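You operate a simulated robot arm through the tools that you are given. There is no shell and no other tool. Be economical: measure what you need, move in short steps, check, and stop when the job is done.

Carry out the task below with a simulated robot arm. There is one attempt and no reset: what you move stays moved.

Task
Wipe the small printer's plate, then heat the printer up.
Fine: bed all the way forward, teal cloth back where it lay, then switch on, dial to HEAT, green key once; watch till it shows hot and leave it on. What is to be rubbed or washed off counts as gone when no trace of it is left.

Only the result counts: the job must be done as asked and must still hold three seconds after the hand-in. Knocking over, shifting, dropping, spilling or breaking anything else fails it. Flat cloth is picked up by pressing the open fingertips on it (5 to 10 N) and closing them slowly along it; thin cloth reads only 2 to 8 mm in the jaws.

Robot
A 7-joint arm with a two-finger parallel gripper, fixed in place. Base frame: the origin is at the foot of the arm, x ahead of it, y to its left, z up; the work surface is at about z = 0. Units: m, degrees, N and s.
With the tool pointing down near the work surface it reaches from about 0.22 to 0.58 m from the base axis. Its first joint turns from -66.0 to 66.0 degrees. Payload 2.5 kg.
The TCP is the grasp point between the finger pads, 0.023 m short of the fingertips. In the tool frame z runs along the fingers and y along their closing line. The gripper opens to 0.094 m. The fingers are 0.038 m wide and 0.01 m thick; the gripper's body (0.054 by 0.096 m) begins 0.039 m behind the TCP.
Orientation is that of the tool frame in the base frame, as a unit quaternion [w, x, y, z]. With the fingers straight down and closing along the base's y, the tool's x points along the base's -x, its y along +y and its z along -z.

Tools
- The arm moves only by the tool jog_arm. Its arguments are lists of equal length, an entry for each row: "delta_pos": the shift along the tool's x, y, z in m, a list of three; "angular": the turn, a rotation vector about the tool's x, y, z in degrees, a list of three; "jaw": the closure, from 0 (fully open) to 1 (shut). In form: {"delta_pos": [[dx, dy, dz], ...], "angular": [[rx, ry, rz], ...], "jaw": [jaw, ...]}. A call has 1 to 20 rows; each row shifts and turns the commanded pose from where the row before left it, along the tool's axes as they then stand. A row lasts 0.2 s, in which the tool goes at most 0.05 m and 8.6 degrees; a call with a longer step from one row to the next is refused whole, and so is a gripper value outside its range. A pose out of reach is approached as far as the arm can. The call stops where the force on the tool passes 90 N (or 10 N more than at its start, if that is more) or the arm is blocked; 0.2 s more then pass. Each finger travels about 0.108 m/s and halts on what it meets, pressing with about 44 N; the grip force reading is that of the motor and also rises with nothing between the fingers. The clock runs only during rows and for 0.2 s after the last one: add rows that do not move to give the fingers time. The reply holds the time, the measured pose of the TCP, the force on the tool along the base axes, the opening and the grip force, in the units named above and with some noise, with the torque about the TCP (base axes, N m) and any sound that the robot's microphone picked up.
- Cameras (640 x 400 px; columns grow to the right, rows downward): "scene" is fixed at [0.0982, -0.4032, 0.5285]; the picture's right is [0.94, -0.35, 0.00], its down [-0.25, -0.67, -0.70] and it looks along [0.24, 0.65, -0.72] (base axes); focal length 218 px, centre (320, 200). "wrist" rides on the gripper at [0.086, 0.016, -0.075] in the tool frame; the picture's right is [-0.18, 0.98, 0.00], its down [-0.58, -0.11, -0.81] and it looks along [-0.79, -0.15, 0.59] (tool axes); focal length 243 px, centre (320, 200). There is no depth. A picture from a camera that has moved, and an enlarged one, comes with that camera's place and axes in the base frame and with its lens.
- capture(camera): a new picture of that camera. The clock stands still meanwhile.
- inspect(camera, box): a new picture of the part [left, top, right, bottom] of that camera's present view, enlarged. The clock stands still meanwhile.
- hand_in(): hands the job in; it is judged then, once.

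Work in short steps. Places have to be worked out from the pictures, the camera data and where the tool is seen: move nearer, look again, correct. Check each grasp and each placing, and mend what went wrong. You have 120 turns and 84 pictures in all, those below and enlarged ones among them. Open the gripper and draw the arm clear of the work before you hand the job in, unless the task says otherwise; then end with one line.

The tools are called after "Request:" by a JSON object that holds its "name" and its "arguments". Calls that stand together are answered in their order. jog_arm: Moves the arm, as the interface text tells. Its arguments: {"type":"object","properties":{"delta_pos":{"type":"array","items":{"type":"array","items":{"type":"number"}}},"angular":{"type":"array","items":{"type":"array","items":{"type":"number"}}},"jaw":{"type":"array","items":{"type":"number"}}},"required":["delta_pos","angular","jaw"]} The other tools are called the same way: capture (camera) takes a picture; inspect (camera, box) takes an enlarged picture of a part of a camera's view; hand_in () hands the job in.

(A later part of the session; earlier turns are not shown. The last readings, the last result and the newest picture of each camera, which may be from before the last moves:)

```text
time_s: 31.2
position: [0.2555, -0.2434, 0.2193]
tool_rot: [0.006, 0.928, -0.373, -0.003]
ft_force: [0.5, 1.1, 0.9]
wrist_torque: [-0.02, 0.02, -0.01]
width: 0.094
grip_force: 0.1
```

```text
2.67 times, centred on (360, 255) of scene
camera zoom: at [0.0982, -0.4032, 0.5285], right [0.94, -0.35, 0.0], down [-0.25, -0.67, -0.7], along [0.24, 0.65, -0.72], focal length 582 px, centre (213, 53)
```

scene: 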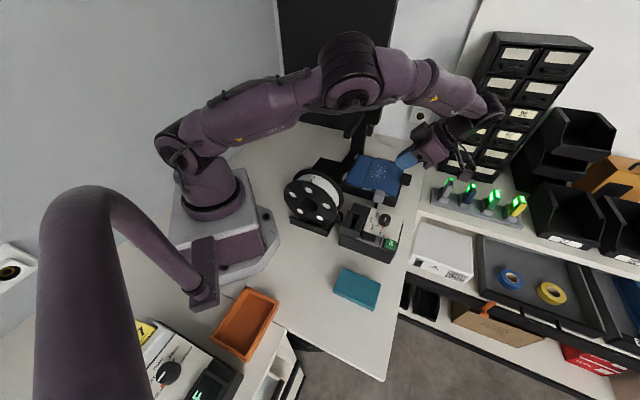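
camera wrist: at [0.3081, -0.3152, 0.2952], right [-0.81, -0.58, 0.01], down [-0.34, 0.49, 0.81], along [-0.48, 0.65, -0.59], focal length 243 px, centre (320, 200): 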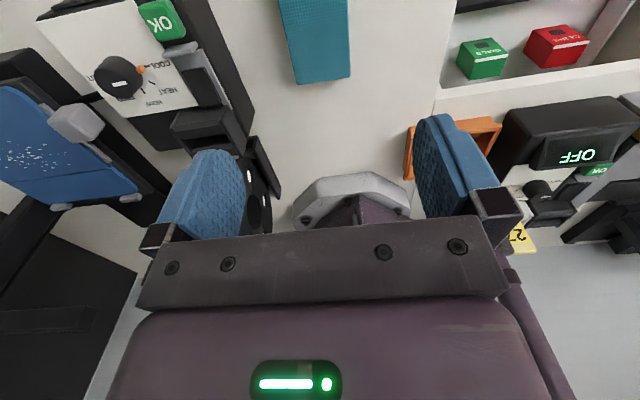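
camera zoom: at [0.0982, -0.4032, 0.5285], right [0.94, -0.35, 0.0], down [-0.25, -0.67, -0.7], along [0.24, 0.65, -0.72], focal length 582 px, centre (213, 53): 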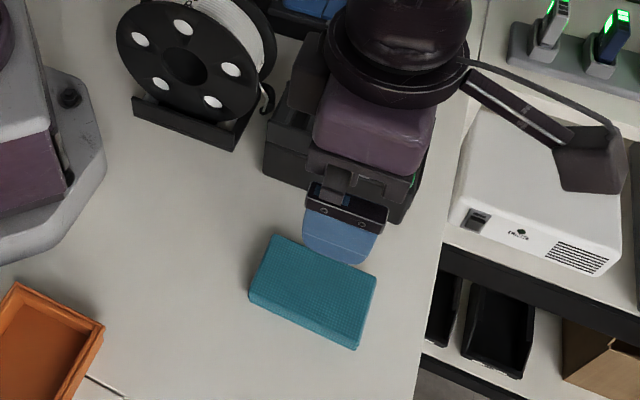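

The cloth is a pad about 0.097 × 0.06 × 0.02 m centred near (0.2536, −0.2365), its long side along the printer's front axis. I'll level the tool, centre it and descend around it.

Request:
{"name": "jog_arm", "arguments": {"delta_pos": [[-0.0062, -0.0035, 0.03], [0, 0, 0.04], [0, 0, 0.04], [0, 0, 0.04], [0, 0, 0.02], [0, 0, 0]], "angular": [[0.77, 0, 1.2], [0, 0, 0], [0, 0, 0], [0, 0, 0], [0, 0, 0], [0, 0, 0]], "jaw": [0, 0, 0, 0, 0, 0]}}

Request:
{"name": "inspect", "arguments": {"camera": "scene", "box": [310, 230, 400, 330]}}

Request:
{"name": "capture", "arguments": {"camera": "wrist"}}

```text
time_s: 32.6
position: [0.2555, -0.2341, 0.0484]
tool_rot: [0.0, 0.924, -0.383, 0.001]
ft_force: [0.0, 0.2, -0.1]
wrist_torque: [0.04, -0.01, 0.03]
width: 0.0943
grip_force: 0.0
```

```text
4.00 times, centred on (355, 280) of scene
camera zoom: at [0.0982, -0.4032, 0.5285], right [0.94, -0.35, 0.0], down [-0.25, -0.67, -0.7], along [0.24, 0.65, -0.72], focal length 872 px, centre (180, -120)
```

zoom: 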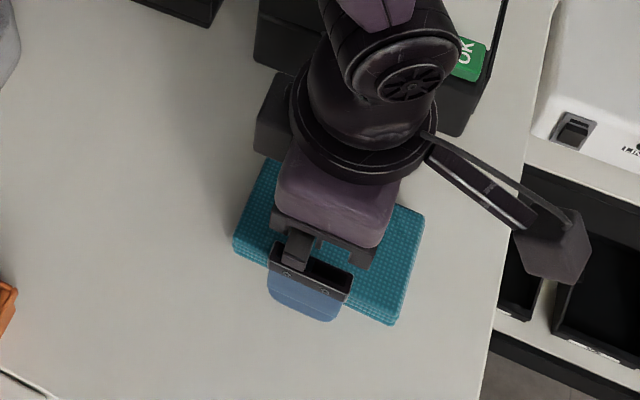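

```text
41 pictures are left
camera wrist: at [0.3056, -0.3079, 0.124], right [-0.83, -0.56, 0.0], down [-0.33, 0.49, 0.81], along [-0.46, 0.67, -0.59], focal length 243 px, centre (320, 200)
```

wrist: 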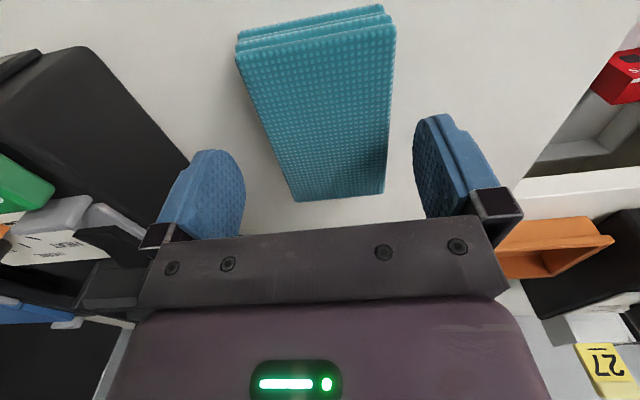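

The cloth is a folded stack of layers, centred between the fingers. I'll descend so the tips are about 6 mm above the table and close slowly.

Request:
{"name": "jog_arm", "arguments": {"delta_pos": [[0, 0, 0.01], [0, 0, 0.009], [0, 0, 0], [0, 0, 0], [0, 0, 0], [0, 0, 0], [0, 0, 0], [0, 0, 0], [0, 0, 0], [0, 0, 0]], "angular": [[0, 0, 0], [0, 0, 0], [0, 0, 0], [0, 0, 0], [0, 0, 0], [0, 0, 0], [0, 0, 0], [0, 0, 0], [0, 0, 0], [0, 0, 0]], "jaw": [0, 0, 0.1, 0.2, 0.3, 0.35, 0.4, 0.45, 0.5, 0.5]}}

Request:
{"name": "capture", "arguments": {"camera": "wrist"}}

```text
time_s: 34.8
position: [0.2555, -0.2341, 0.0299]
tool_rot: [0.0, 0.924, -0.382, 0.0]
ft_force: [0.1, -0.1, -0.3]
wrist_torque: [0.0, -0.01, -0.02]
width: 0.064
grip_force: 44.1
```

```text
40 pictures are left
camera wrist: at [0.3056, -0.3076, 0.1055], right [-0.83, -0.56, 0.0], down [-0.33, 0.49, 0.81], along [-0.46, 0.67, -0.59], focal length 243 px, centre (320, 200)
```

wrist: 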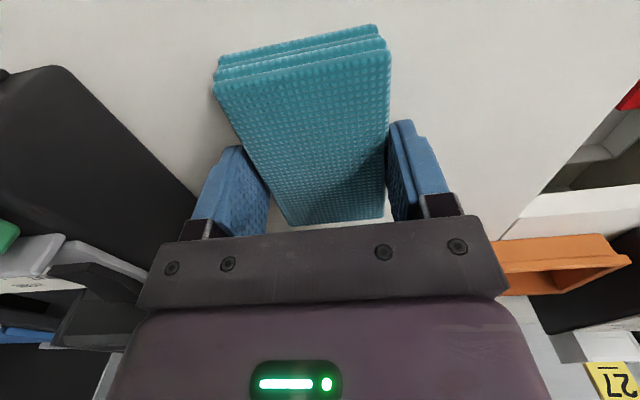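

Gripped firmly at 64 mm (grasp pose 0.2555, −0.2341, 0.030). Lift straight up and carry it over the plate's specks at about (0.474, 0.058).

Request:
{"name": "jog_arm", "arguments": {"delta_pos": [[0, 0, -0.02], [0, 0, -0.04], [0, 0, -0.05], [0, 0, -0.05], [-0.0065, -0.0451, 0], [-0.0065, -0.0451, 0], [-0.0065, -0.0451, 0], [-0.0065, -0.0451, 0], [-0.0065, -0.0451, 0], [-0.0065, -0.0451, 0], [-0.0065, -0.0451, 0], [-0.0065, -0.0451, 0], [0, 0, 0]], "angular": [[0, 0, 0], [0, 0, 0], [0, 0, 0], [0, 0, 0], [0, 0, 0], [0, 0, 0], [0, 0, 0], [0, 0, 0], [0, 0, 0], [0, 0, 0], [0, 0, 0], [0, 0, 0], [0, 0, 0]], "jaw": [0.5, 0.5, 0.5, 0.5, 0.5, 0.5, 0.5, 0.5, 0.5, 0.5, 0.5, 0.5, 0.5]}}

Request:
{"name": "capture", "arguments": {"camera": "wrist"}}

Request:
{"name": "inspect", "arguments": {"camera": "scene", "box": [300, 100, 440, 220]}}

```text
time_s: 37.6
position: [0.4766, 0.0585, 0.1879]
tool_rot: [0.001, 0.924, -0.383, -0.002]
ft_force: [0.2, 0.7, -0.9]
wrist_torque: [-0.01, 0.03, 0.01]
width: 0.0639
grip_force: 44.4
```

```text
39 pictures are left
camera wrist: at [0.5267, -0.0141, 0.2637], right [-0.83, -0.56, 0.0], down [-0.33, 0.49, 0.81], along [-0.46, 0.67, -0.59], focal length 243 px, centre (320, 200)
```

wrist: 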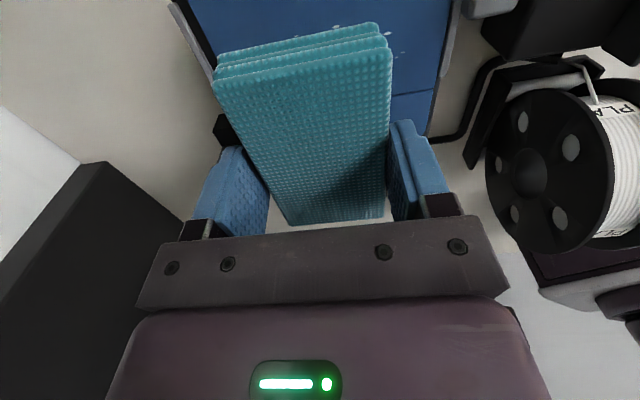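

```text
3.33 times, centred on (370, 160) of scene
camera zoom: at [0.0982, -0.4032, 0.5285], right [0.94, -0.35, 0.0], down [-0.25, -0.67, -0.7], along [0.24, 0.65, -0.72], focal length 727 px, centre (153, 333)
```

zoom: 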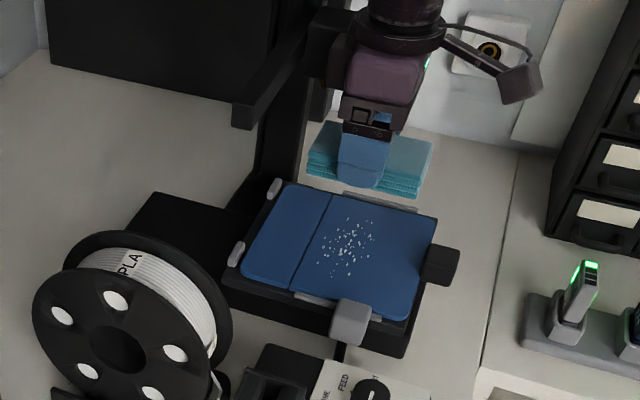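

Holding well above the specks. I'll lower until just above contact height (TCP z≈0.105).

Request:
{"name": "jog_arm", "arguments": {"delta_pos": [[0, 0, 0.03], [0, 0, 0.03], [0, 0, 0.015], [0, 0, 0.006], [0, 0, 0]], "angular": [[0, 0, 0], [0, 0, 0], [0, 0, 0], [0, 0, 0], [0, 0, 0]], "jaw": [0.5, 0.5, 0.5, 0.5, 0.5]}}

Request:
{"name": "jog_arm", "arguments": {"delta_pos": [[0, 0, 0.002], [0, 0, 0.002], [0, 0, 0]], "angular": [[0, 0, 0], [0, 0, 0], [0, 0, 0]], "jaw": [0.5, 0.5, 0.5]}}

Request:
{"name": "inspect", "arguments": {"camera": "scene", "box": [320, 120, 430, 210]}}

```text
time_s: 38.8
position: [0.4757, 0.057, 0.108]
tool_rot: [-0.001, 0.924, -0.382, -0.001]
ft_force: [-0.4, 0.1, -1.0]
wrist_torque: [-0.03, 0.01, -0.02]
width: 0.0638
grip_force: 43.9
```

```text
time_s: 39.6
position: [0.4756, 0.058, 0.1064]
tool_rot: [0.0, 0.924, -0.383, -0.001]
ft_force: [-9.9, -1.2, 26.4]
wrist_torque: [-0.01, 0.53, 0.02]
width: 0.0639
grip_force: 44.2
```

```text
4.44 times, centred on (375, 165) of scene
camera zoom: at [0.0981, -0.4032, 0.5285], right [0.94, -0.35, 0.0], down [-0.25, -0.67, -0.7], along [0.24, 0.65, -0.72], focal length 969 px, centre (76, 356)
```

zoom: 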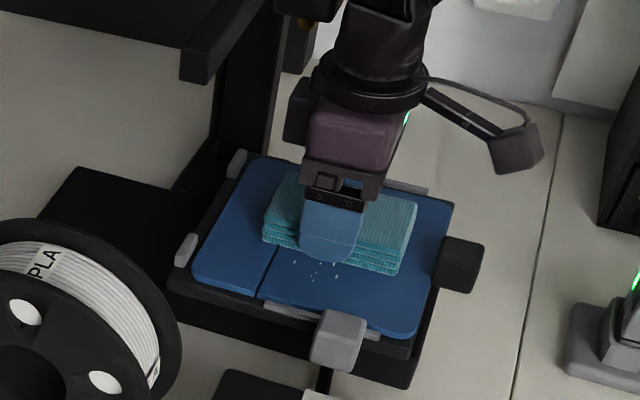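

Contact at z≈0.107; 26 N is more than needed, so I'll ease up 1.3 mm and stroke sideways (along the tool's y) across the specks.

Request:
{"name": "jog_arm", "arguments": {"delta_pos": [[0, 0, -0.0013], [0, 0.009, 0], [0, 0.009, 0], [0, 0.009, 0], [0, 0.008, 0], [0, -0.011, 0], [0, -0.011, 0], [0, -0.011, 0], [0, -0.011, 0], [0, -0.011, 0], [0, -0.011, 0], [0, 0, 0]], "angular": [[0, 0, 0], [0, 0, 0], [0, 0, 0], [0, 0, 0], [0, 0, 0], [0, 0, 0], [0, 0, 0], [0, 0, 0], [0, 0, 0], [0, 0, 0], [0, 0, 0], [0, 0, 0]], "jaw": [0.5, 0.5, 0.5, 0.5, 0.5, 0.5, 0.5, 0.5, 0.5, 0.5, 0.5, 0.5]}}

Request:
{"name": "inspect", "arguments": {"camera": "scene", "box": [320, 120, 430, 210]}}

```text
time_s: 42.2
position: [0.4961, 0.0801, 0.1072]
tool_rot: [0.0, 0.924, -0.384, -0.001]
ft_force: [-0.2, -0.5, 0.1]
wrist_torque: [0.0, 0.02, 0.01]
width: 0.0639
grip_force: 44.1
```

```text
4.44 times, centred on (375, 165) of scene
camera zoom: at [0.0982, -0.4032, 0.5285], right [0.94, -0.35, 0.0], down [-0.25, -0.67, -0.7], along [0.24, 0.65, -0.72], focal length 969 px, centre (76, 356)
```

zoom: 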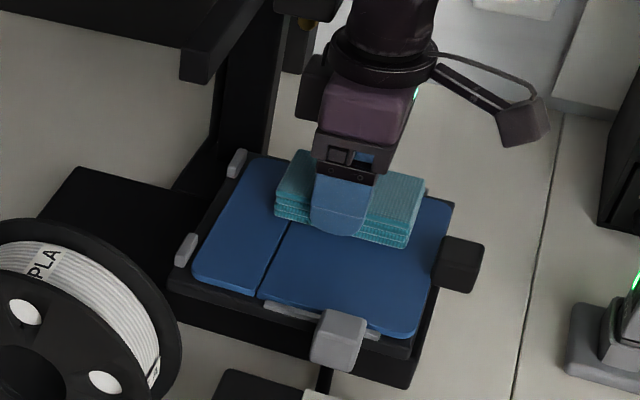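

The uncovered part is clean, but contact is now only light; I'll press 1 mm more and make two further strokes.

Request:
{"name": "jog_arm", "arguments": {"delta_pos": [[0, 0, 0.001], [0, -0.004, 0], [0, 0.011, 0], [0, 0.011, 0], [0, 0.011, 0], [0, 0.011, 0], [0, 0.011, 0], [0, 0.011, 0], [0, -0.011, 0], [0, -0.011, 0], [0, -0.011, 0], [0, -0.011, 0], [0, -0.011, 0], [0, -0.011, 0], [0, 0.011, 0], [0, 0.011, 0], [0, 0.011, 0], [0, 0, 0]], "angular": [[0, 0, 0], [0, 0, 0], [0, 0, 0], [0, 0, 0], [0, 0, 0], [0, 0, 0], [0, 0, 0], [0, 0, 0], [0, 0, 0], [0, 0, 0], [0, 0, 0], [0, 0, 0], [0, 0, 0], [0, 0, 0], [0, 0, 0], [0, 0, 0], [0, 0, 0], [0, 0, 0]], "jaw": [0.5, 0.5, 0.5, 0.5, 0.5, 0.5, 0.5, 0.5, 0.5, 0.5, 0.5, 0.5, 0.5, 0.5, 0.5, 0.5, 0.5, 0.5]}}

Request:
{"name": "jog_arm", "arguments": {"delta_pos": [[0, 0, -0.02], [0, 0, -0.04], [0, 0, -0.04], [0, 0, 0]], "angular": [[0, 0, 0], [0, 0, 0], [0, 0, 0], [0, 0, 0]], "jaw": [0.5, 0.5, 0.5, 0.5]}}

Request:
{"name": "inspect", "arguments": {"camera": "scene", "box": [330, 140, 420, 205]}}

```text
time_s: 46.0
position: [0.4785, 0.0578, 0.106]
tool_rot: [-0.002, 0.924, -0.382, 0.0]
ft_force: [4.1, 5.7, 14.0]
wrist_torque: [-0.01, 0.1, -0.02]
width: 0.064
grip_force: 44.2
```

```text
time_s: 47.0
position: [0.4752, 0.0577, 0.2054]
tool_rot: [0.001, 0.924, -0.383, -0.002]
ft_force: [-0.1, -0.2, -0.2]
wrist_torque: [-0.03, 0.01, -0.01]
width: 0.0641
grip_force: 44.3
```

```text
6.15 times, centred on (375, 172) of scene
camera zoom: at [0.0982, -0.4032, 0.5285], right [0.94, -0.35, 0.0], down [-0.25, -0.67, -0.7], along [0.24, 0.65, -0.72], focal length 1342 px, centre (-18, 369)
```

zoom: 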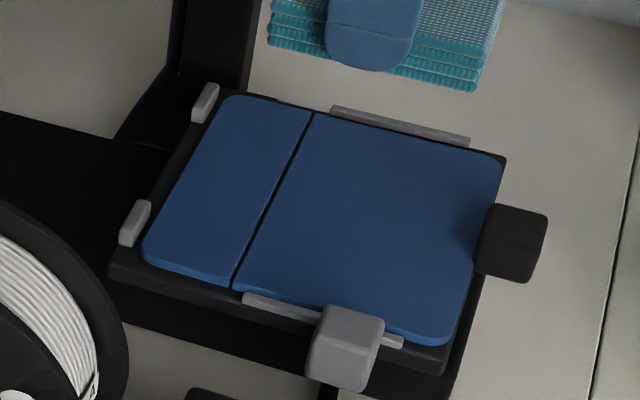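

The plate looks clean; one closer look to be sure no trace remains.

Request:
{"name": "inspect", "arguments": {"camera": "scene", "box": [360, 153, 405, 193]}}

```text
10.00 times, centred on (382, 173) of scene
camera zoom: at [0.0982, -0.4032, 0.5285], right [0.94, -0.35, 0.0], down [-0.25, -0.67, -0.7], along [0.24, 0.65, -0.72], focal length 2180 px, centre (-305, 470)
```

zoom: 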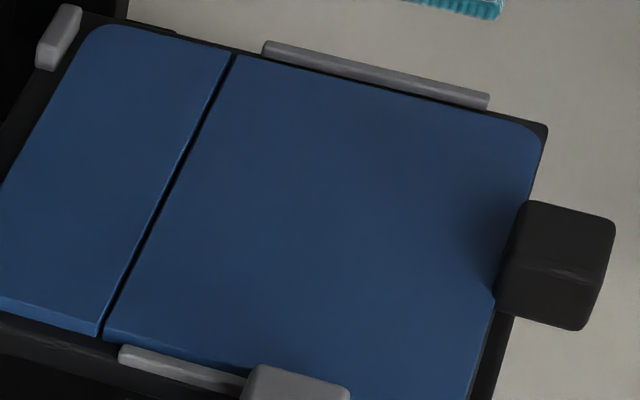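

Clean. Carry the cloth back to its spot at (0.2555, −0.2341), checking the pose before lowering.

Request:
{"name": "jog_arm", "arguments": {"delta_pos": [[0.0064, 0.0452, 0], [0.0064, 0.0452, 0], [0.0064, 0.0452, 0], [0.0064, 0.0452, 0], [0.0064, 0.0452, 0], [0.0064, 0.0452, 0], [0.0064, 0.0452, 0], [0.0064, 0.0452, 0], [0, 0, 0.05], [0, 0, 0.05], [0, 0, 0.03], [0, 0, 0], [0, 0, 0]], "angular": [[0, 0, 0], [0, 0, 0], [0, 0, 0], [0, 0, 0], [0, 0, 0], [0, 0, 0], [0, 0, 0], [0, 0, 0], [0, 0, 0], [0, 0, 0], [0, 0, 0], [0, 0, 0], [0, 0, 0]], "jaw": [0.5, 0.5, 0.5, 0.5, 0.5, 0.5, 0.5, 0.5, 0.5, 0.5, 0.5, 0.5, 0.5]}}

```text
time_s: 49.8
position: [0.2573, -0.2345, 0.0747]
tool_rot: [-0.001, 0.924, -0.383, -0.001]
ft_force: [-0.3, -1.2, -0.1]
wrist_torque: [-0.02, 0.02, -0.01]
width: 0.0638
grip_force: 43.7
```

Within 2 mm; correct it and lower to the table gently.

Request:
{"name": "jog_arm", "arguments": {"delta_pos": [[-0.0015, 0.001, 0.02], [0, 0, 0.015], [0, 0, 0.006], [0, 0, 0.002], [0, 0, 0]], "angular": [[0, 0, 0], [0, 0, 0], [0, 0, 0], [0, 0, 0], [0, 0, 0]], "jaw": [0.5, 0.5, 0.5, 0.5, 0.5]}}

```text
time_s: 51.0
position: [0.2559, -0.2341, 0.0334]
tool_rot: [0.0, 0.923, -0.384, -0.001]
ft_force: [-0.5, -0.2, -0.1]
wrist_torque: [0.0, 0.02, -0.02]
width: 0.0639
grip_force: 43.6
```

Request:
{"name": "jog_arm", "arguments": {"delta_pos": [[0, 0, 0.0015], [0, 0, 0.0015], [0, 0, 0]], "angular": [[0, 0, 0], [0, 0, 0], [0, 0, 0]], "jaw": [0.5, 0.5, 0.5]}}

```text
time_s: 51.8
position: [0.2538, -0.2326, 0.0286]
tool_rot: [0.0, 0.924, -0.383, 0.0]
ft_force: [-0.9, -0.3, 2.1]
wrist_torque: [-0.03, -0.09, -0.02]
width: 0.0639
grip_force: 44.4
```

The cloth rests lightly on the table (2 N). Open, rise, and compare with the original picture.

Request:
{"name": "jog_arm", "arguments": {"delta_pos": [[0, 0, 0], [0, 0, 0], [0, 0, 0], [0, 0, 0], [0, 0, -0.03], [0, 0, -0.05], [0, 0, -0.05], [0, 0, -0.05], [0, 0, 0]], "angular": [[0, 0, 0], [0, 0, 0], [0, 0, 0], [0, 0, 0], [0, 0, 0], [0, 0, 0], [0, 0, 0], [0, 0, 0], [0, 0, 0]], "jaw": [0.4, 0.2, 0, 0, 0, 0, 0, 0, 0]}}

Request:
{"name": "inspect", "arguments": {"camera": "scene", "box": [290, 180, 430, 330]}}

Request:
{"name": "capture", "arguments": {"camera": "wrist"}}

```text
time_s: 53.8
position: [0.2545, -0.2313, 0.2112]
tool_rot: [0.0, 0.924, -0.382, -0.001]
ft_force: [-0.7, 0.8, -0.4]
wrist_torque: [0.01, 0.02, -0.04]
width: 0.0941
grip_force: 0.1
```

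```text
2.67 times, centred on (360, 255) of scene
camera zoom: at [0.0982, -0.4032, 0.5285], right [0.94, -0.35, 0.0], down [-0.25, -0.67, -0.7], along [0.24, 0.65, -0.72], focal length 582 px, centre (213, 53)
```

zoom: 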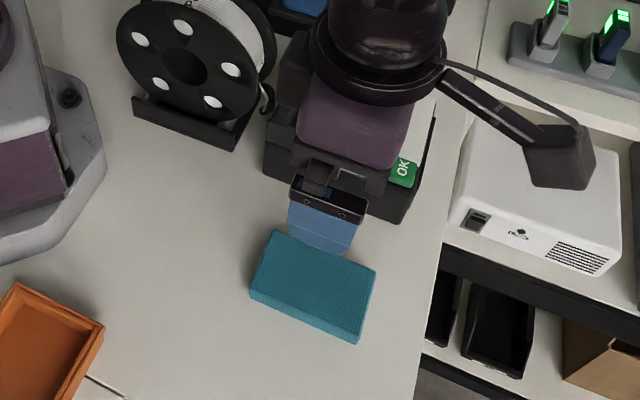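

```text
32 pictures are left
camera wrist: at [0.3046, -0.3052, 0.2859], right [-0.83, -0.56, 0.0], down [-0.33, 0.49, 0.81], along [-0.46, 0.67, -0.59], focal length 243 px, centre (320, 200)
```

wrist: 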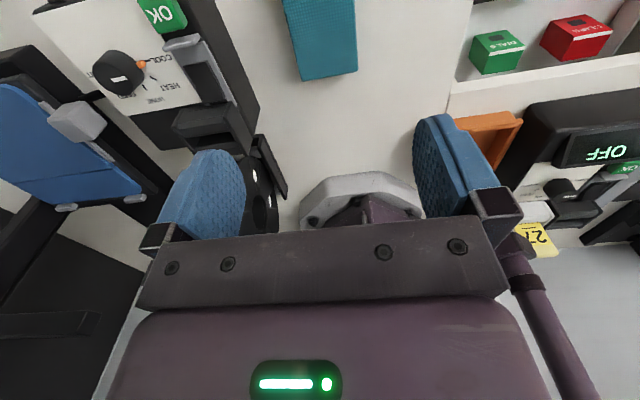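

Compared with the first picture the cloth lies about 4–5 mm too far along (+x, +y), because gripping recentred it. I'll regrasp it, drag it back 4 mm and release.

Request:
{"name": "jog_arm", "arguments": {"delta_pos": [[0, 0.001, 0.05], [0, 0, 0.05], [0, 0, 0.05], [0, 0, 0.02], [0, 0, 0.009], [0, 0, 0], [0, 0, 0], [0, 0, 0], [0, 0, 0], [0, 0, 0], [0, 0, 0], [0, 0, -0.001], [0.001, 0.002, 0], [0.0005, 0.002, 0], [0, 0, 0]], "angular": [[0, 0, 0], [0, 0, 0], [0, 0, 0], [0, 0, 0], [0, 0, 0], [0, 0, 0], [0, 0, 0], [0, 0, 0], [0, 0, 0], [0, 0, 0], [0, 0, 0], [0, 0, 0], [0, 0, 0], [0, 0, 0], [0, 0, 0]], "jaw": [0, 0, 0, 0, 0, 0.1, 0.2, 0.3, 0.4, 0.45, 0.5, 0.5, 0.5, 0.5, 0.5]}}

Request:
{"name": "jog_arm", "arguments": {"delta_pos": [[0, 0, 0.001], [0, 0, 0], [0, 0, 0], [0, 0, 0], [0, 0, -0.03], [0, 0, -0.05], [0, 0, -0.05], [0, 0, -0.05], [0, 0, 0]], "angular": [[0, 0, 0], [0, 0, 0], [0, 0, 0], [0, 0, 0], [0, 0, 0], [0, 0, 0], [0, 0, 0], [0, 0, 0], [0, 0, 0]], "jaw": [0.4, 0.2, 0, 0, 0, 0, 0, 0, 0]}}

Request:
{"name": "inspect", "arguments": {"camera": "scene", "box": [290, 180, 430, 330]}}

```text
time_s: 57.0
position: [0.2529, -0.2365, 0.0314]
tool_rot: [0.0, 0.924, -0.383, -0.001]
ft_force: [0.5, -1.0, -0.4]
wrist_torque: [-0.02, -0.04, 0.02]
width: 0.064
grip_force: 44.0
```

```text
time_s: 59.0
position: [0.2515, -0.2362, 0.2112]
tool_rot: [0.0, 0.924, -0.382, 0.0]
ft_force: [0.5, 0.1, 0.4]
wrist_torque: [-0.02, 0.0, -0.02]
width: 0.0938
grip_force: 0.0
```

```text
2.67 times, centred on (360, 255) of scene
camera zoom: at [0.0982, -0.4032, 0.5285], right [0.94, -0.35, 0.0], down [-0.25, -0.67, -0.7], along [0.24, 0.65, -0.72], focal length 582 px, centre (213, 53)
```

zoom: 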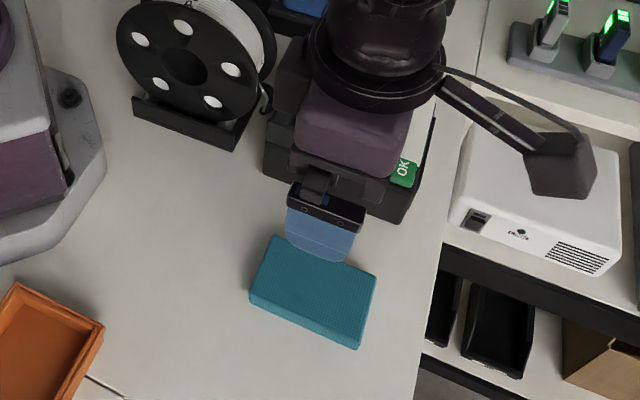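

The cloth matches its original outline. Now view the small printer's control box from its user side.

Request:
{"name": "jog_arm", "arguments": {"delta_pos": [[0.013, -0.037, 0], [0.013, -0.037, 0], [0.013, -0.037, 0], [0.013, -0.037, 0], [0, 0, 0]], "angular": [[0, 0, 0], [0, 0, 0], [0, 0, 0], [0, 0, 0], [0, 0, 0]], "jaw": [0, 0, 0, 0, 0]}}

Request:
{"name": "capture", "arguments": {"camera": "wrist"}}

Request:
{"name": "inspect", "arguments": {"camera": "scene", "box": [330, 195, 410, 265]}}

```text
time_s: 60.2
position: [0.3938, -0.171, 0.2083]
tool_rot: [0.001, 0.924, -0.383, -0.001]
ft_force: [-0.1, 0.5, 0.0]
wrist_torque: [-0.02, -0.02, -0.02]
width: 0.0941
grip_force: 0.0
```

```text
30 pictures are left
camera wrist: at [0.4435, -0.2439, 0.2839], right [-0.83, -0.56, 0.0], down [-0.33, 0.49, 0.81], along [-0.46, 0.67, -0.59], focal length 243 px, centre (320, 200)
```

wrist: 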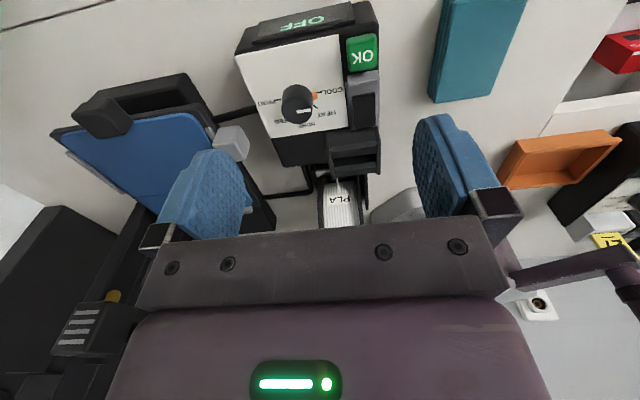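

```text
5.71 times, centred on (370, 230) of scene
camera zoom: at [0.0982, -0.4032, 0.5285], right [0.94, -0.35, 0.0], down [-0.25, -0.67, -0.7], along [0.24, 0.65, -0.72], focal length 1246 px, centre (34, 29)
```

zoom: 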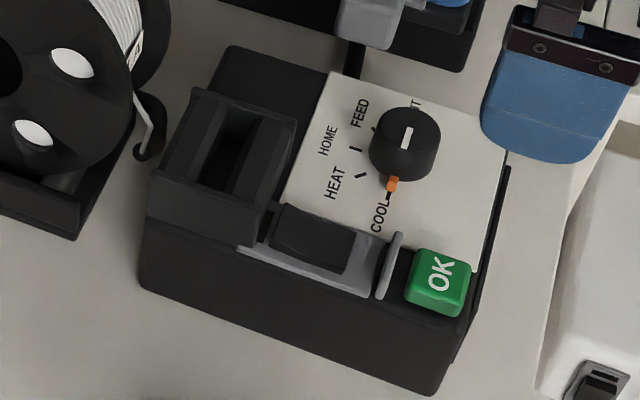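

Request:
{"name": "inspect", "arguments": {"camera": "wrist", "box": [225, 0, 395, 190]}}

```text
2.11 times, centred on (310, 95) of wrist
camera zoom: at [0.4435, -0.2439, 0.2839], right [-0.83, -0.56, 0.0], down [-0.33, 0.49, 0.81], along [-0.46, 0.67, -0.59], focal length 511 px, centre (341, 421)
```

zoom: 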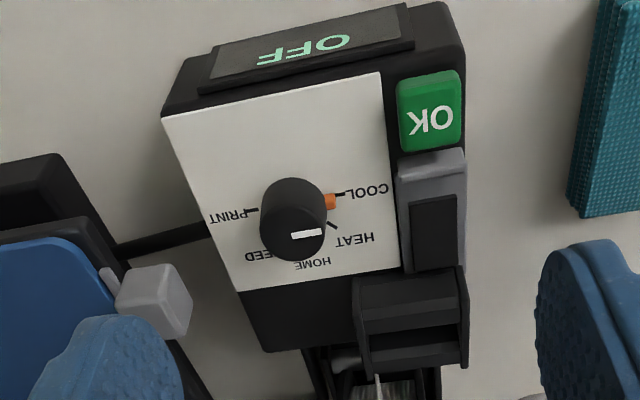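

The panel: OK key at ≈(0.362, −0.189, 0.072), rocker switch at ≈(0.324, −0.149, 0.065), dial at ≈(0.385, −0.122, top 0.083); its screen shows OFF and the dial points to COOL. A closer look at the rocker and dial.

Request:
{"name": "jog_arm", "arguments": {"delta_pos": [[0.005, 0.01, 0.025], [0.005, 0.01, 0.025], [0, 0, 0]], "angular": [[0, 0, 0], [0, 0, 0], [0, 0, 0]], "jaw": [0, 0, 0]}}

Request:
{"name": "inspect", "arguments": {"camera": "wrist", "box": [220, 0, 420, 200]}}

```text
time_s: 61.0
position: [0.3868, -0.1948, 0.1595]
tool_rot: [-0.001, 0.924, -0.383, -0.001]
ft_force: [-0.7, 0.3, -0.7]
wrist_torque: [0.02, -0.02, -0.02]
width: 0.094
grip_force: 0.1
```

```text
2.00 times, centred on (320, 100) of wrist
camera zoom: at [0.4368, -0.2664, 0.2348], right [-0.83, -0.56, 0.0], down [-0.33, 0.49, 0.81], along [-0.46, 0.67, -0.59], focal length 485 px, centre (320, 400)
```

zoom: 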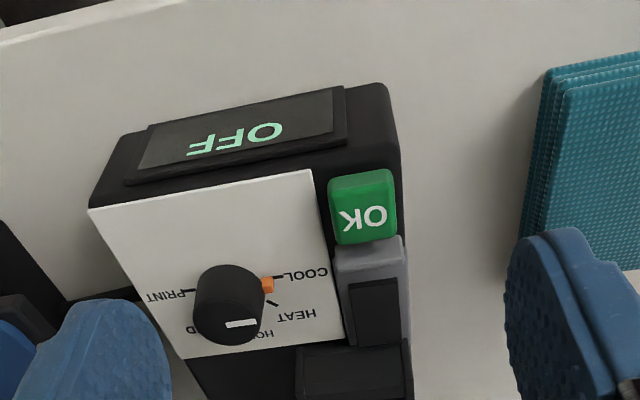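

Request:
{"name": "inspect", "arguments": {"camera": "scene", "box": [348, 218, 404, 253]}}

Request:
{"name": "inspect", "arguments": {"camera": "wrist", "box": [370, 100, 440, 200]}}

```text
11.43 times, centred on (376, 236) of scene
camera zoom: at [0.0982, -0.4032, 0.5285], right [0.94, -0.35, 0.0], down [-0.25, -0.67, -0.7], along [0.24, 0.65, -0.72], focal length 2492 px, centre (-320, -206)
```

zoom: 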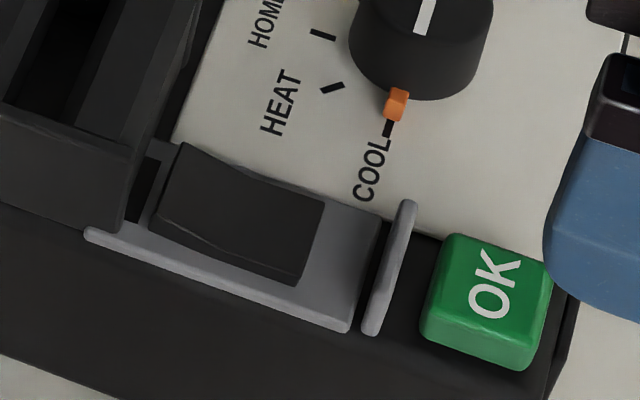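

```text
4.00 times, centred on (405, 150) of wrist
camera zoom: at [0.4368, -0.2664, 0.2348], right [-0.83, -0.56, 0.0], down [-0.33, 0.49, 0.81], along [-0.46, 0.67, -0.59], focal length 970 px, centre (-20, 400)
```

zoom: 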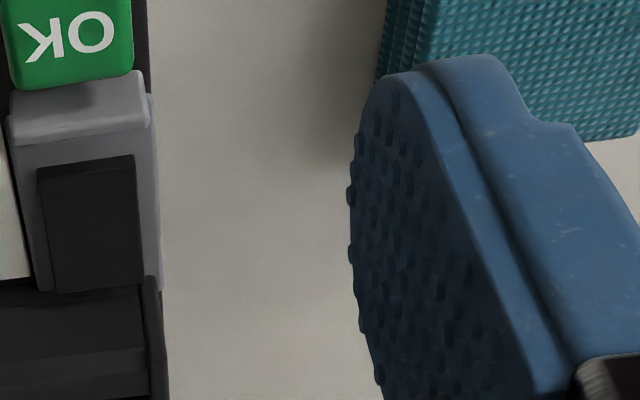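

The rocker's rear end (towards the holder, f smaller) stands proud; that end is to be pressed. I'll turn the tool by 90° so the narrow side of the closed fingers lies along the rocker, and move over its rear end.

Request:
{"name": "jog_arm", "arguments": {"delta_pos": [[0, 0, -0.005], [0, 0, -0.005], [0, 0, 0], [0, 0, 0], [0, 0, 0], [0, 0, 0], [0, 0, 0], [0, 0, 0], [0, 0, 0], [0, 0, 0], [0, 0, 0], [0, 0, 0], [0, 0, 0], [0, 0, 0]], "angular": [[0, 0, 7.5], [0, 0, 7.5], [0, 0, 7.5], [0, 0, 7.5], [0, 0, 7.5], [0, 0, 7.5], [0, 0, 7.5], [0, 0, 7.5], [0, 0, 7.5], [0, 0, 7.5], [0, 0, 7.5], [0, 0, 7.5], [0, 0, 0], [0, 0, 0]], "jaw": [0, 0, 0, 0, 0.2, 0.4, 0.6, 0.8, 1, 1, 1, 1, 1, 1]}}

```text
time_s: 64.0
position: [0.3863, -0.1911, 0.1702]
tool_rot: [0.0, -0.382, 0.924, 0.0]
ft_force: [-0.1, 0.3, -0.3]
wrist_torque: [-0.01, 0.02, 0.03]
width: 0.0
grip_force: 42.2
```

Request:
{"name": "jog_arm", "arguments": {"delta_pos": [[0.005, 0.027, 0], [0.005, 0.027, 0], [0.0055, 0.0273, 0], [0, 0, 0.025], [0, 0, 0.02], [0, 0, 0]], "angular": [[0, 0, 0], [0, 0, 0], [0, 0, 0], [0, 0, 0], [0, 0, 0], [0, 0, 0]], "jaw": [1, 1, 1, 1, 1, 1]}}

Request:
{"name": "inspect", "arguments": {"camera": "scene", "box": [335, 195, 415, 255]}}

Request:
{"name": "inspect", "arguments": {"camera": "wrist", "box": [220, 40, 420, 240]}}

```text
time_s: 65.4
position: [0.3174, -0.1451, 0.1269]
tool_rot: [-0.001, -0.383, 0.924, 0.001]
ft_force: [0.0, 0.6, 0.0]
wrist_torque: [-0.01, 0.01, 0.01]
width: 0.0
grip_force: 42.5
```

```text
6.67 times, centred on (375, 225) of scene
camera zoom: at [0.0982, -0.4032, 0.5285], right [0.94, -0.35, 0.0], down [-0.25, -0.67, -0.7], along [0.24, 0.65, -0.72], focal length 1454 px, centre (-47, 33)
```

zoom: 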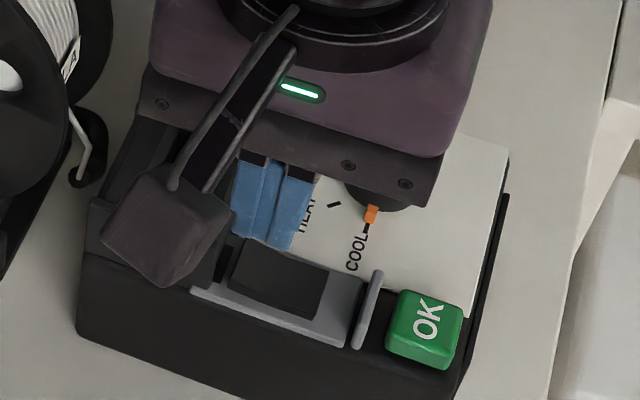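

```text
2.00 times, centred on (320, 140) of wrist
camera zoom: at [0.2448, -0.1959, 0.2018], right [-0.56, 0.83, 0.0], down [0.49, 0.33, 0.81], along [0.66, 0.46, -0.59], focal length 485 px, centre (320, 320)
```

zoom: 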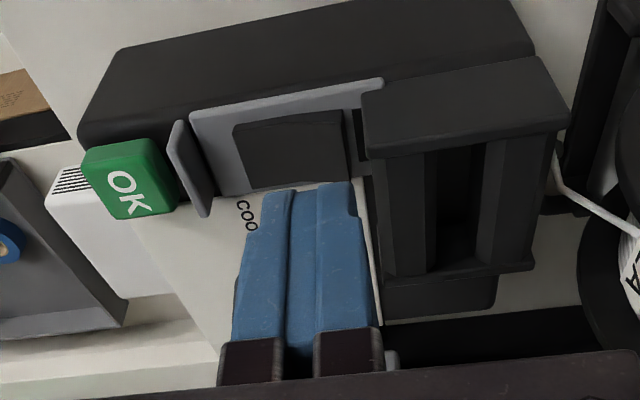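

The fingertips sit over the rocker's rear half but close to the holder; shift 4 mm forward, then go down and press gently.

Request:
{"name": "jog_arm", "arguments": {"delta_pos": [[0, -0.004, 0.01], [0, 0, 0.01], [0, 0, 0.006], [0, 0, 0]], "angular": [[0, 0, 0], [0, 0, 0], [0, 0, 0], [0, 0, 0]], "jaw": [1, 1, 1, 1]}}

Request:
{"name": "jog_arm", "arguments": {"delta_pos": [[0, 0, 0.002], [0, 0, 0.002], [0, 0, 0]], "angular": [[0, 0, 0], [0, 0, 0], [0, 0, 0]], "jaw": [1, 1, 1]}}

```text
time_s: 66.4
position: [0.3204, -0.1484, 0.1006]
tool_rot: [0.0, -0.382, 0.924, 0.001]
ft_force: [-0.5, 0.7, -0.2]
wrist_torque: [0.02, 0.02, 0.02]
width: 0.0
grip_force: 42.1
```

```text
time_s: 67.2
position: [0.3206, -0.1481, 0.096]
tool_rot: [-0.001, -0.383, 0.924, 0.001]
ft_force: [-0.1, 0.5, 0.1]
wrist_torque: [0.02, -0.03, 0.01]
width: 0.0
grip_force: 42.5
```

No contact yet (tips at z≈0.073). Continue in 2 mm steps.

Request:
{"name": "jog_arm", "arguments": {"delta_pos": [[0, 0, 0.002], [0, 0, 0.002], [0, 0, 0]], "angular": [[0, 0, 0], [0, 0, 0], [0, 0, 0]], "jaw": [1, 1, 1]}}

Request:
{"name": "jog_arm", "arguments": {"delta_pos": [[0, 0, 0.002], [0, 0, 0]], "angular": [[0, 0, 0], [0, 0, 0]], "jaw": [1, 1]}}

Request:
{"name": "inspect", "arguments": {"camera": "wrist", "box": [220, 20, 420, 220]}}

```text
time_s: 68.0
position: [0.322, -0.1486, 0.093]
tool_rot: [-0.001, -0.384, 0.924, 0.001]
ft_force: [-22.5, 8.6, 59.7]
wrist_torque: [0.61, -0.12, 0.22]
width: 0.0
grip_force: 42.6
heard: click
```

```text
time_s: 68.4
position: [0.3234, -0.1498, 0.093]
tool_rot: [-0.002, -0.383, 0.924, 0.001]
ft_force: [-4.5, 1.9, 11.4]
wrist_torque: [0.12, 0.0, 0.07]
width: 0.0
grip_force: 42.4
heard: click
stopped in row 1: the force on the tool passed its limit (the readings are from after the stop); the commanded pose is now the measured one
```

```text
2.00 times, centred on (320, 120) of wrist
camera zoom: at [0.249, -0.198, 0.1692], right [-0.56, 0.83, 0.0], down [0.49, 0.33, 0.8], along [0.66, 0.45, -0.59], focal length 485 px, centre (320, 360)
```

zoom: 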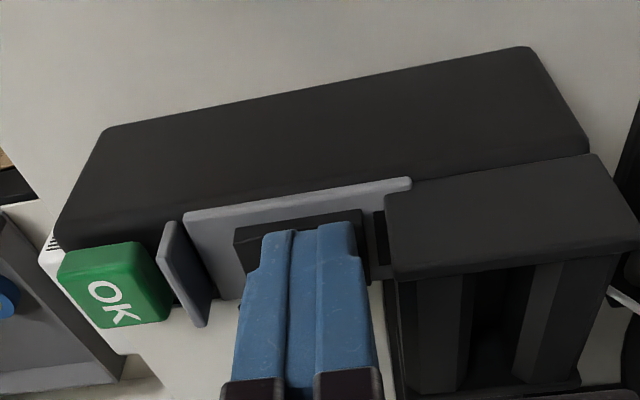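

Two clicks were heard, so it may have flipped on and off again. Rise, move forward and look at screen and rocker.

Request:
{"name": "jog_arm", "arguments": {"delta_pos": [[0, 0, -0.03], [0, 0, -0.03], [0, -0.04, -0.02], [0, -0.04, 0], [0, 0, 0]], "angular": [[0, 0, 0], [0, 0, 0], [0, 0, 0], [0, 0, 0], [0, 0, 0]], "jaw": [1, 1, 1, 1, 1]}}

Request:
{"name": "capture", "arguments": {"camera": "wrist"}}

Request:
{"name": "inspect", "arguments": {"camera": "scene", "box": [348, 218, 404, 253]}}

```text
time_s: 69.6
position: [0.3791, -0.2049, 0.1737]
tool_rot: [-0.001, -0.383, 0.924, -0.001]
ft_force: [0.1, -0.4, -1.0]
wrist_torque: [0.06, -0.01, 0.0]
width: 0.0
grip_force: 42.5
```

```text
21 pictures are left
camera wrist: at [0.3071, -0.2552, 0.2498], right [-0.56, 0.83, 0.0], down [0.49, 0.33, 0.8], along [0.66, 0.46, -0.59], focal length 243 px, centre (320, 200)
```

wrist: 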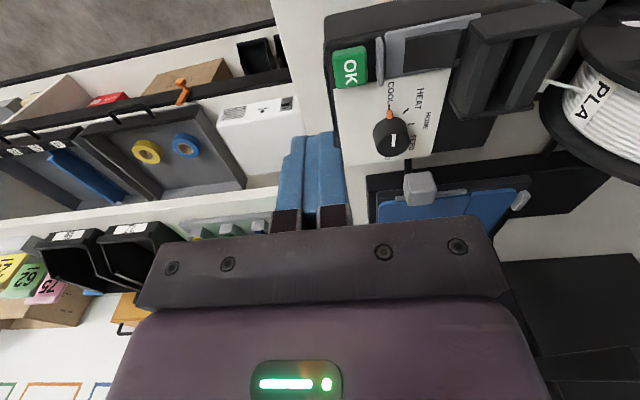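

```text
11.43 times, centred on (376, 236) of scene
camera zoom: at [0.0982, -0.4032, 0.5285], right [0.94, -0.35, 0.0], down [-0.25, -0.67, -0.7], along [0.24, 0.65, -0.72], focal length 2492 px, centre (-320, -206)
```

zoom: 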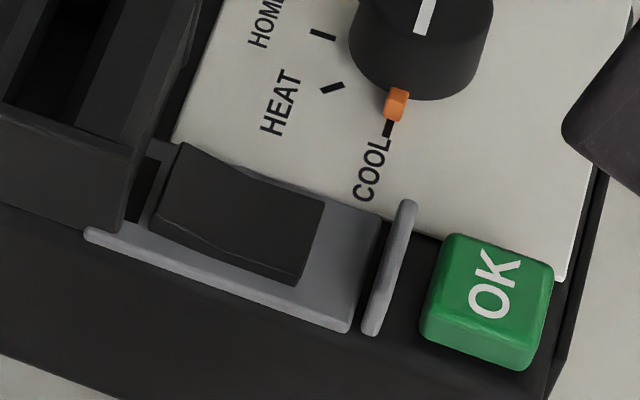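

The rocker looks unchanged, so it toggled on and back off. I'll press again 6 mm further to the rear, in 1 mm steps, and stop at the first click.

Request:
{"name": "jog_arm", "arguments": {"delta_pos": [[0, 0.044, 0], [0, 0.044, 0], [0, 0, 0.03], [0, 0, 0.03], [0, 0, 0.013], [0, 0, 0]], "angular": [[0, 0, 0], [0, 0, 0], [0, 0, 0], [0, 0, 0], [0, 0, 0], [0, 0, 0]], "jaw": [1, 1, 1, 1, 1, 1]}}

```text
time_s: 70.8
position: [0.3146, -0.1412, 0.1139]
tool_rot: [-0.005, -0.382, 0.924, 0.001]
ft_force: [-3.6, 2.5, 16.0]
wrist_torque: [0.07, 0.32, -0.07]
width: 0.0
grip_force: 42.3
stopped in row 5: the force on the tool passed its limit (the readings are from after the stop); the commanded pose is now the measured one
```

The fingertip met the holder's top edge. Lift a little, shift 5 mm forward and descend again with care.

Request:
{"name": "jog_arm", "arguments": {"delta_pos": [[0, 0, -0.008], [0, -0.0055, 0], [0, 0, 0.008], [0, 0, 0.006], [0, 0, 0.006], [0, 0, 0]], "angular": [[-0.5, 0, 0], [0, 0, 0], [0, 0, 0], [0, 0, 0], [0, 0, 0], [0, 0, 0]], "jaw": [1, 1, 1, 1, 1, 1]}}

Request:
{"name": "inspect", "arguments": {"camera": "wrist", "box": [220, 20, 420, 220]}}

```text
time_s: 72.2
position: [0.3209, -0.1446, 0.1016]
tool_rot: [-0.006, -0.382, 0.924, 0.006]
ft_force: [0.1, -0.2, 0.5]
wrist_torque: [0.02, 0.01, 0.02]
width: 0.0
grip_force: 42.6
```

```text
2.00 times, centred on (320, 120) of wrist
camera zoom: at [0.2489, -0.1944, 0.1783], right [-0.56, 0.83, 0.01], down [0.5, 0.33, 0.8], along [0.66, 0.46, -0.6], focal length 485 px, centre (320, 360)
```

zoom: 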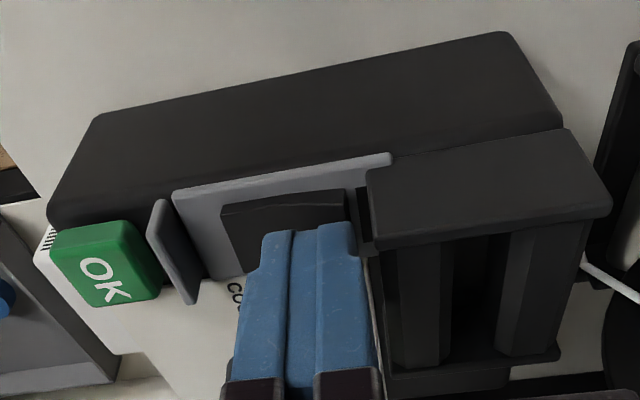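

Clear of the holder now. Press down in small steps until one click.

Request:
{"name": "jog_arm", "arguments": {"delta_pos": [[0, 0, 0.003], [0, 0, 0.002], [0, 0, 0.001], [0, 0, 0]], "angular": [[0, 0, 0], [0, 0, 0], [0, 0, 0], [0, 0, 0]], "jaw": [1, 1, 1, 1]}}

```text
time_s: 73.2
position: [0.3189, -0.1449, 0.0949]
tool_rot: [-0.006, -0.383, 0.924, 0.005]
ft_force: [1.3, -0.3, 0.9]
wrist_torque: [-0.03, 0.0, -0.02]
width: 0.0
grip_force: 42.0
```

Request:
{"name": "jog_arm", "arguments": {"delta_pos": [[0, 0, 0.001], [0, 0, 0]], "angular": [[0, 0, 0], [0, 0, 0]], "jaw": [1, 1]}}

```text
time_s: 73.8
position: [0.3196, -0.145, 0.0952]
tool_rot: [-0.006, -0.381, 0.924, 0.005]
ft_force: [0.8, -0.4, 1.4]
wrist_torque: [0.0, -0.03, -0.01]
width: 0.0
grip_force: 42.6
```

Still barely touching; another millimetre at a time.

Request:
{"name": "jog_arm", "arguments": {"delta_pos": [[0, 0, 0.001], [0, 0, 0]], "angular": [[0, 0, 0], [0, 0, 0]], "jaw": [1, 1]}}

```text
time_s: 74.4
position: [0.3186, -0.145, 0.093]
tool_rot: [-0.008, -0.383, 0.924, 0.006]
ft_force: [-7.2, 6.9, 18.0]
wrist_torque: [0.21, -0.02, 0.09]
width: 0.0
grip_force: 42.6
heard: click
```

One click. Lift straight off and look at the rocker.

Request:
{"name": "jog_arm", "arguments": {"delta_pos": [[0, 0, -0.01], [0, 0, -0.03], [0, 0, -0.04], [0, -0.04, 0], [0, -0.04, 0], [0, 0, 0]], "angular": [[0, 0, 0], [0, 0, 0], [0, 0, 0], [-0.9, 0, 0], [0, 0, 0], [0, 0, 0]], "jaw": [1, 1, 1, 1, 1, 1]}}

Request:
{"name": "inspect", "arguments": {"camera": "scene", "box": [348, 212, 404, 253]}}

```text
time_s: 75.8
position: [0.3743, -0.2021, 0.173]
tool_rot: [-0.009, -0.382, 0.924, 0.013]
ft_force: [0.7, 0.1, -0.3]
wrist_torque: [-0.02, 0.01, 0.0]
width: 0.0
grip_force: 42.5
heard: click
```

```text
9.76 times, centred on (376, 232) of scene
camera zoom: at [0.0982, -0.4032, 0.5285], right [0.94, -0.35, 0.0], down [-0.25, -0.67, -0.7], along [0.24, 0.65, -0.72], focal length 2127 px, centre (-226, -117)
```

zoom: 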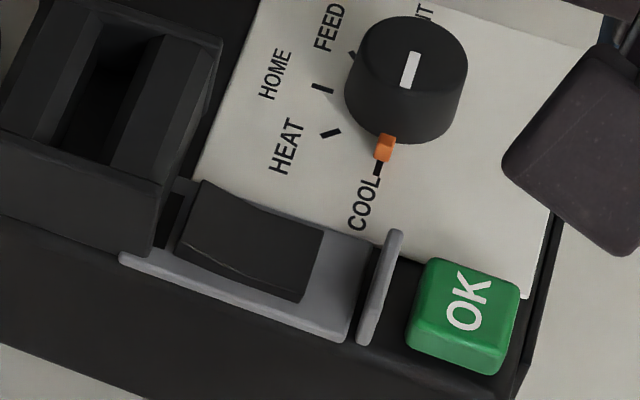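

The click on release means the rocker sprang back: the flat fingertip also touched past the pivot, so it never latched. I'll tilt the fingers about 13° so their rear edge is lowest and press the rocker's very end.

Request:
{"name": "jog_arm", "arguments": {"delta_pos": [[0, 0, 0], [0, 0, 0], [0, 0.04, -0.0092], [0, 0.04, -0.0092], [0, 0.00675, 0.0292], [0, 0.0056, 0.0244], [0, 0, 0]], "angular": [[7.4, 0, 0], [7.4, 0, 0], [0, 0, 0], [0, 0, 0], [0, 0, 0], [0, 0, 0], [0, 0, 0]], "jaw": [1, 1, 1, 1, 1, 1, 1]}}

Request:
{"name": "inspect", "arguments": {"camera": "wrist", "box": [220, 20, 420, 220]}}

```text
time_s: 77.4
position: [0.3187, -0.1437, 0.1171]
tool_rot: [0.04, -0.38, 0.918, -0.107]
ft_force: [-0.4, 0.0, 0.0]
wrist_torque: [0.0, -0.02, 0.0]
width: 0.0001
grip_force: 42.7
```

```text
2.00 times, centred on (320, 120) of wrist
camera zoom: at [0.234, -0.1823, 0.1882], right [-0.55, 0.81, -0.22], down [0.36, 0.47, 0.81], along [0.76, 0.36, -0.55], focal length 485 px, centre (320, 360)
```

zoom: 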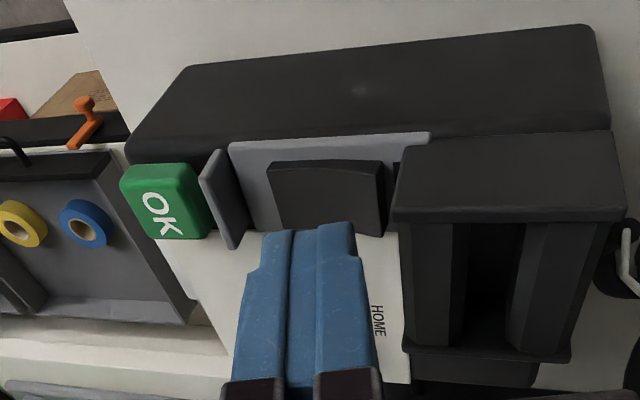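

The rocker's raised rear end is plain to see now and there's room to the holder. Lower to just above contact.

Request:
{"name": "jog_arm", "arguments": {"delta_pos": [[0, 0.00325, 0.0094], [0, 0.00225, 0.0075], [0, 0, 0]], "angular": [[0, 0, 0], [0, 0, 0], [0, 0, 0]], "jaw": [1, 1, 1]}}

Request:
{"name": "jog_arm", "arguments": {"delta_pos": [[0, 0.00045, 0.00195], [0, 0.00045, 0.00195], [0, 0, 0]], "angular": [[0, 0, 0], [0, 0, 0], [0, 0, 0]], "jaw": [1, 1, 1]}}

```text
time_s: 78.2
position: [0.3153, -0.1424, 0.1003]
tool_rot: [0.04, -0.379, 0.918, -0.107]
ft_force: [0.3, -0.2, 0.6]
wrist_torque: [-0.01, -0.04, -0.03]
width: 0.0
grip_force: 41.5
```

```text
time_s: 79.0
position: [0.3161, -0.1437, 0.0953]
tool_rot: [0.041, -0.38, 0.918, -0.107]
ft_force: [-8.9, 2.1, 21.5]
wrist_torque: [0.09, 0.34, -0.03]
width: 0.0002
grip_force: 42.4
```

Request:
{"name": "jog_arm", "arguments": {"delta_pos": [[0, 0.00022, 0.00098], [0, 0.00022, 0.00098], [0, 0, 0]], "angular": [[0, 0, 0], [0, 0, 0], [0, 0, 0]], "jaw": [1, 1, 1]}}

```text
time_s: 79.7
position: [0.3169, -0.1429, 0.0959]
tool_rot: [0.041, -0.38, 0.918, -0.108]
ft_force: [-5.5, 2.9, 18.9]
wrist_torque: [0.09, 0.28, -0.03]
width: 0.0
grip_force: 42.2
stopped in row 3: the force on the tool passed its limit (the readings are from after the stop); the commanded pose is now the measured one
```

Something rigid (probably the holder's edge) blocks the thick closed fingers here. Better: open the jaws and press with only the 10 mm thick rear finger, slightly tilted (7°), so the hand stays clear of the holder. Rise and set this pose up.

Request:
{"name": "jog_arm", "arguments": {"delta_pos": [[0, -0.0069, -0.0292], [0, -0.0069, -0.0292], [0, 0, 0], [0, -0.0248, 0.003], [0, -0.0248, 0.003], [0, 0, 0], [0, 0, 0]], "angular": [[0, 0, 0], [0, 0, 0], [-6.3, 0, 0], [0, 0, 0], [0, 0, 0], [0, 0, 0], [0, 0, 0]], "jaw": [1, 1, 0.8, 0.5, 0.2, 0, 0]}}

Request:
{"name": "inspect", "arguments": {"camera": "scene", "box": [335, 195, 415, 255]}}

```text
time_s: 81.3
position: [0.3523, -0.1783, 0.1533]
tool_rot: [0.02, -0.381, 0.922, -0.057]
ft_force: [-0.3, -0.1, 0.3]
wrist_torque: [0.01, 0.01, -0.03]
width: 0.0939
grip_force: 0.1
```

```text
6.67 times, centred on (375, 225) of scene
camera zoom: at [0.0982, -0.4032, 0.5285], right [0.94, -0.35, 0.0], down [-0.25, -0.67, -0.7], along [0.24, 0.65, -0.72], focal length 1454 px, centre (-47, 33)
```

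zoom: 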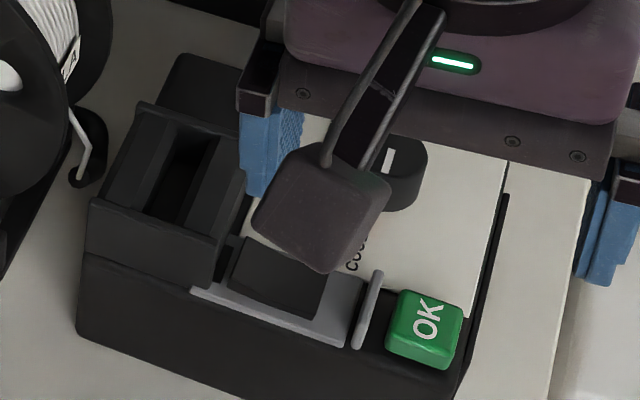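

Position as planned (TCP f=0.375, g=0.123). Descend to about 3 mm above the rocker end.

Request:
{"name": "jog_arm", "arguments": {"delta_pos": [[0, 0.0029, 0.0238], [0, 0.0018, 0.0149], [0, 0.0007, 0.006], [0, 0, 0]], "angular": [[0, 0, 0], [0, 0, 0], [0, 0, 0], [0, 0, 0]], "jaw": [0, 0, 0, 0]}}

Request:
{"name": "capture", "arguments": {"camera": "wrist"}}

```text
time_s: 82.3
position: [0.3512, -0.1789, 0.1094]
tool_rot: [0.02, -0.382, 0.922, -0.057]
ft_force: [-0.6, 0.4, 0.3]
wrist_torque: [-0.03, 0.01, -0.04]
width: 0.0939
grip_force: 0.1
```

```text
15 pictures are left
camera wrist: at [0.2725, -0.222, 0.1832], right [-0.56, 0.82, -0.12], down [0.42, 0.41, 0.81], along [0.71, 0.4, -0.58], focal length 243 px, centre (320, 200)
```

wrist: 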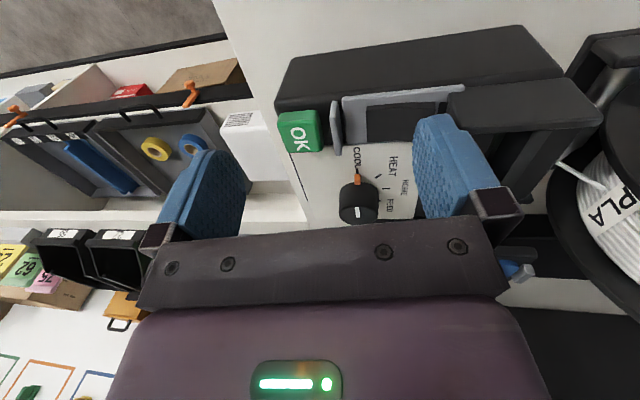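

Finger is beside the holder, clear. Lower in small steps until it presses.

Request:
{"name": "jog_arm", "arguments": {"delta_pos": [[0, 0.0004, 0.003], [0, 0.0003, 0.0025], [0, 0.0001, 0.001], [0, 0, 0]], "angular": [[0, 0, 0], [0, 0, 0], [0, 0, 0], [0, 0, 0]], "jaw": [0, 0, 0, 0]}}

Request:
{"name": "jog_arm", "arguments": {"delta_pos": [[0, 0.0001, 0.001], [0, 0.0001, 0.001], [0, 0, 0]], "angular": [[0, 0, 0], [0, 0, 0], [0, 0, 0]], "jaw": [0, 0, 0]}}

```text
time_s: 83.3
position: [0.3511, -0.1775, 0.1031]
tool_rot: [0.019, -0.381, 0.923, -0.057]
ft_force: [0.1, 0.6, -0.1]
wrist_torque: [0.0, -0.02, -0.01]
width: 0.0939
grip_force: 0.0
```

```text
time_s: 84.1
position: [0.352, -0.1769, 0.1017]
tool_rot: [0.019, -0.381, 0.922, -0.057]
ft_force: [-1.4, -0.5, 1.0]
wrist_torque: [0.06, 0.11, 0.02]
width: 0.0941
grip_force: 0.1
```

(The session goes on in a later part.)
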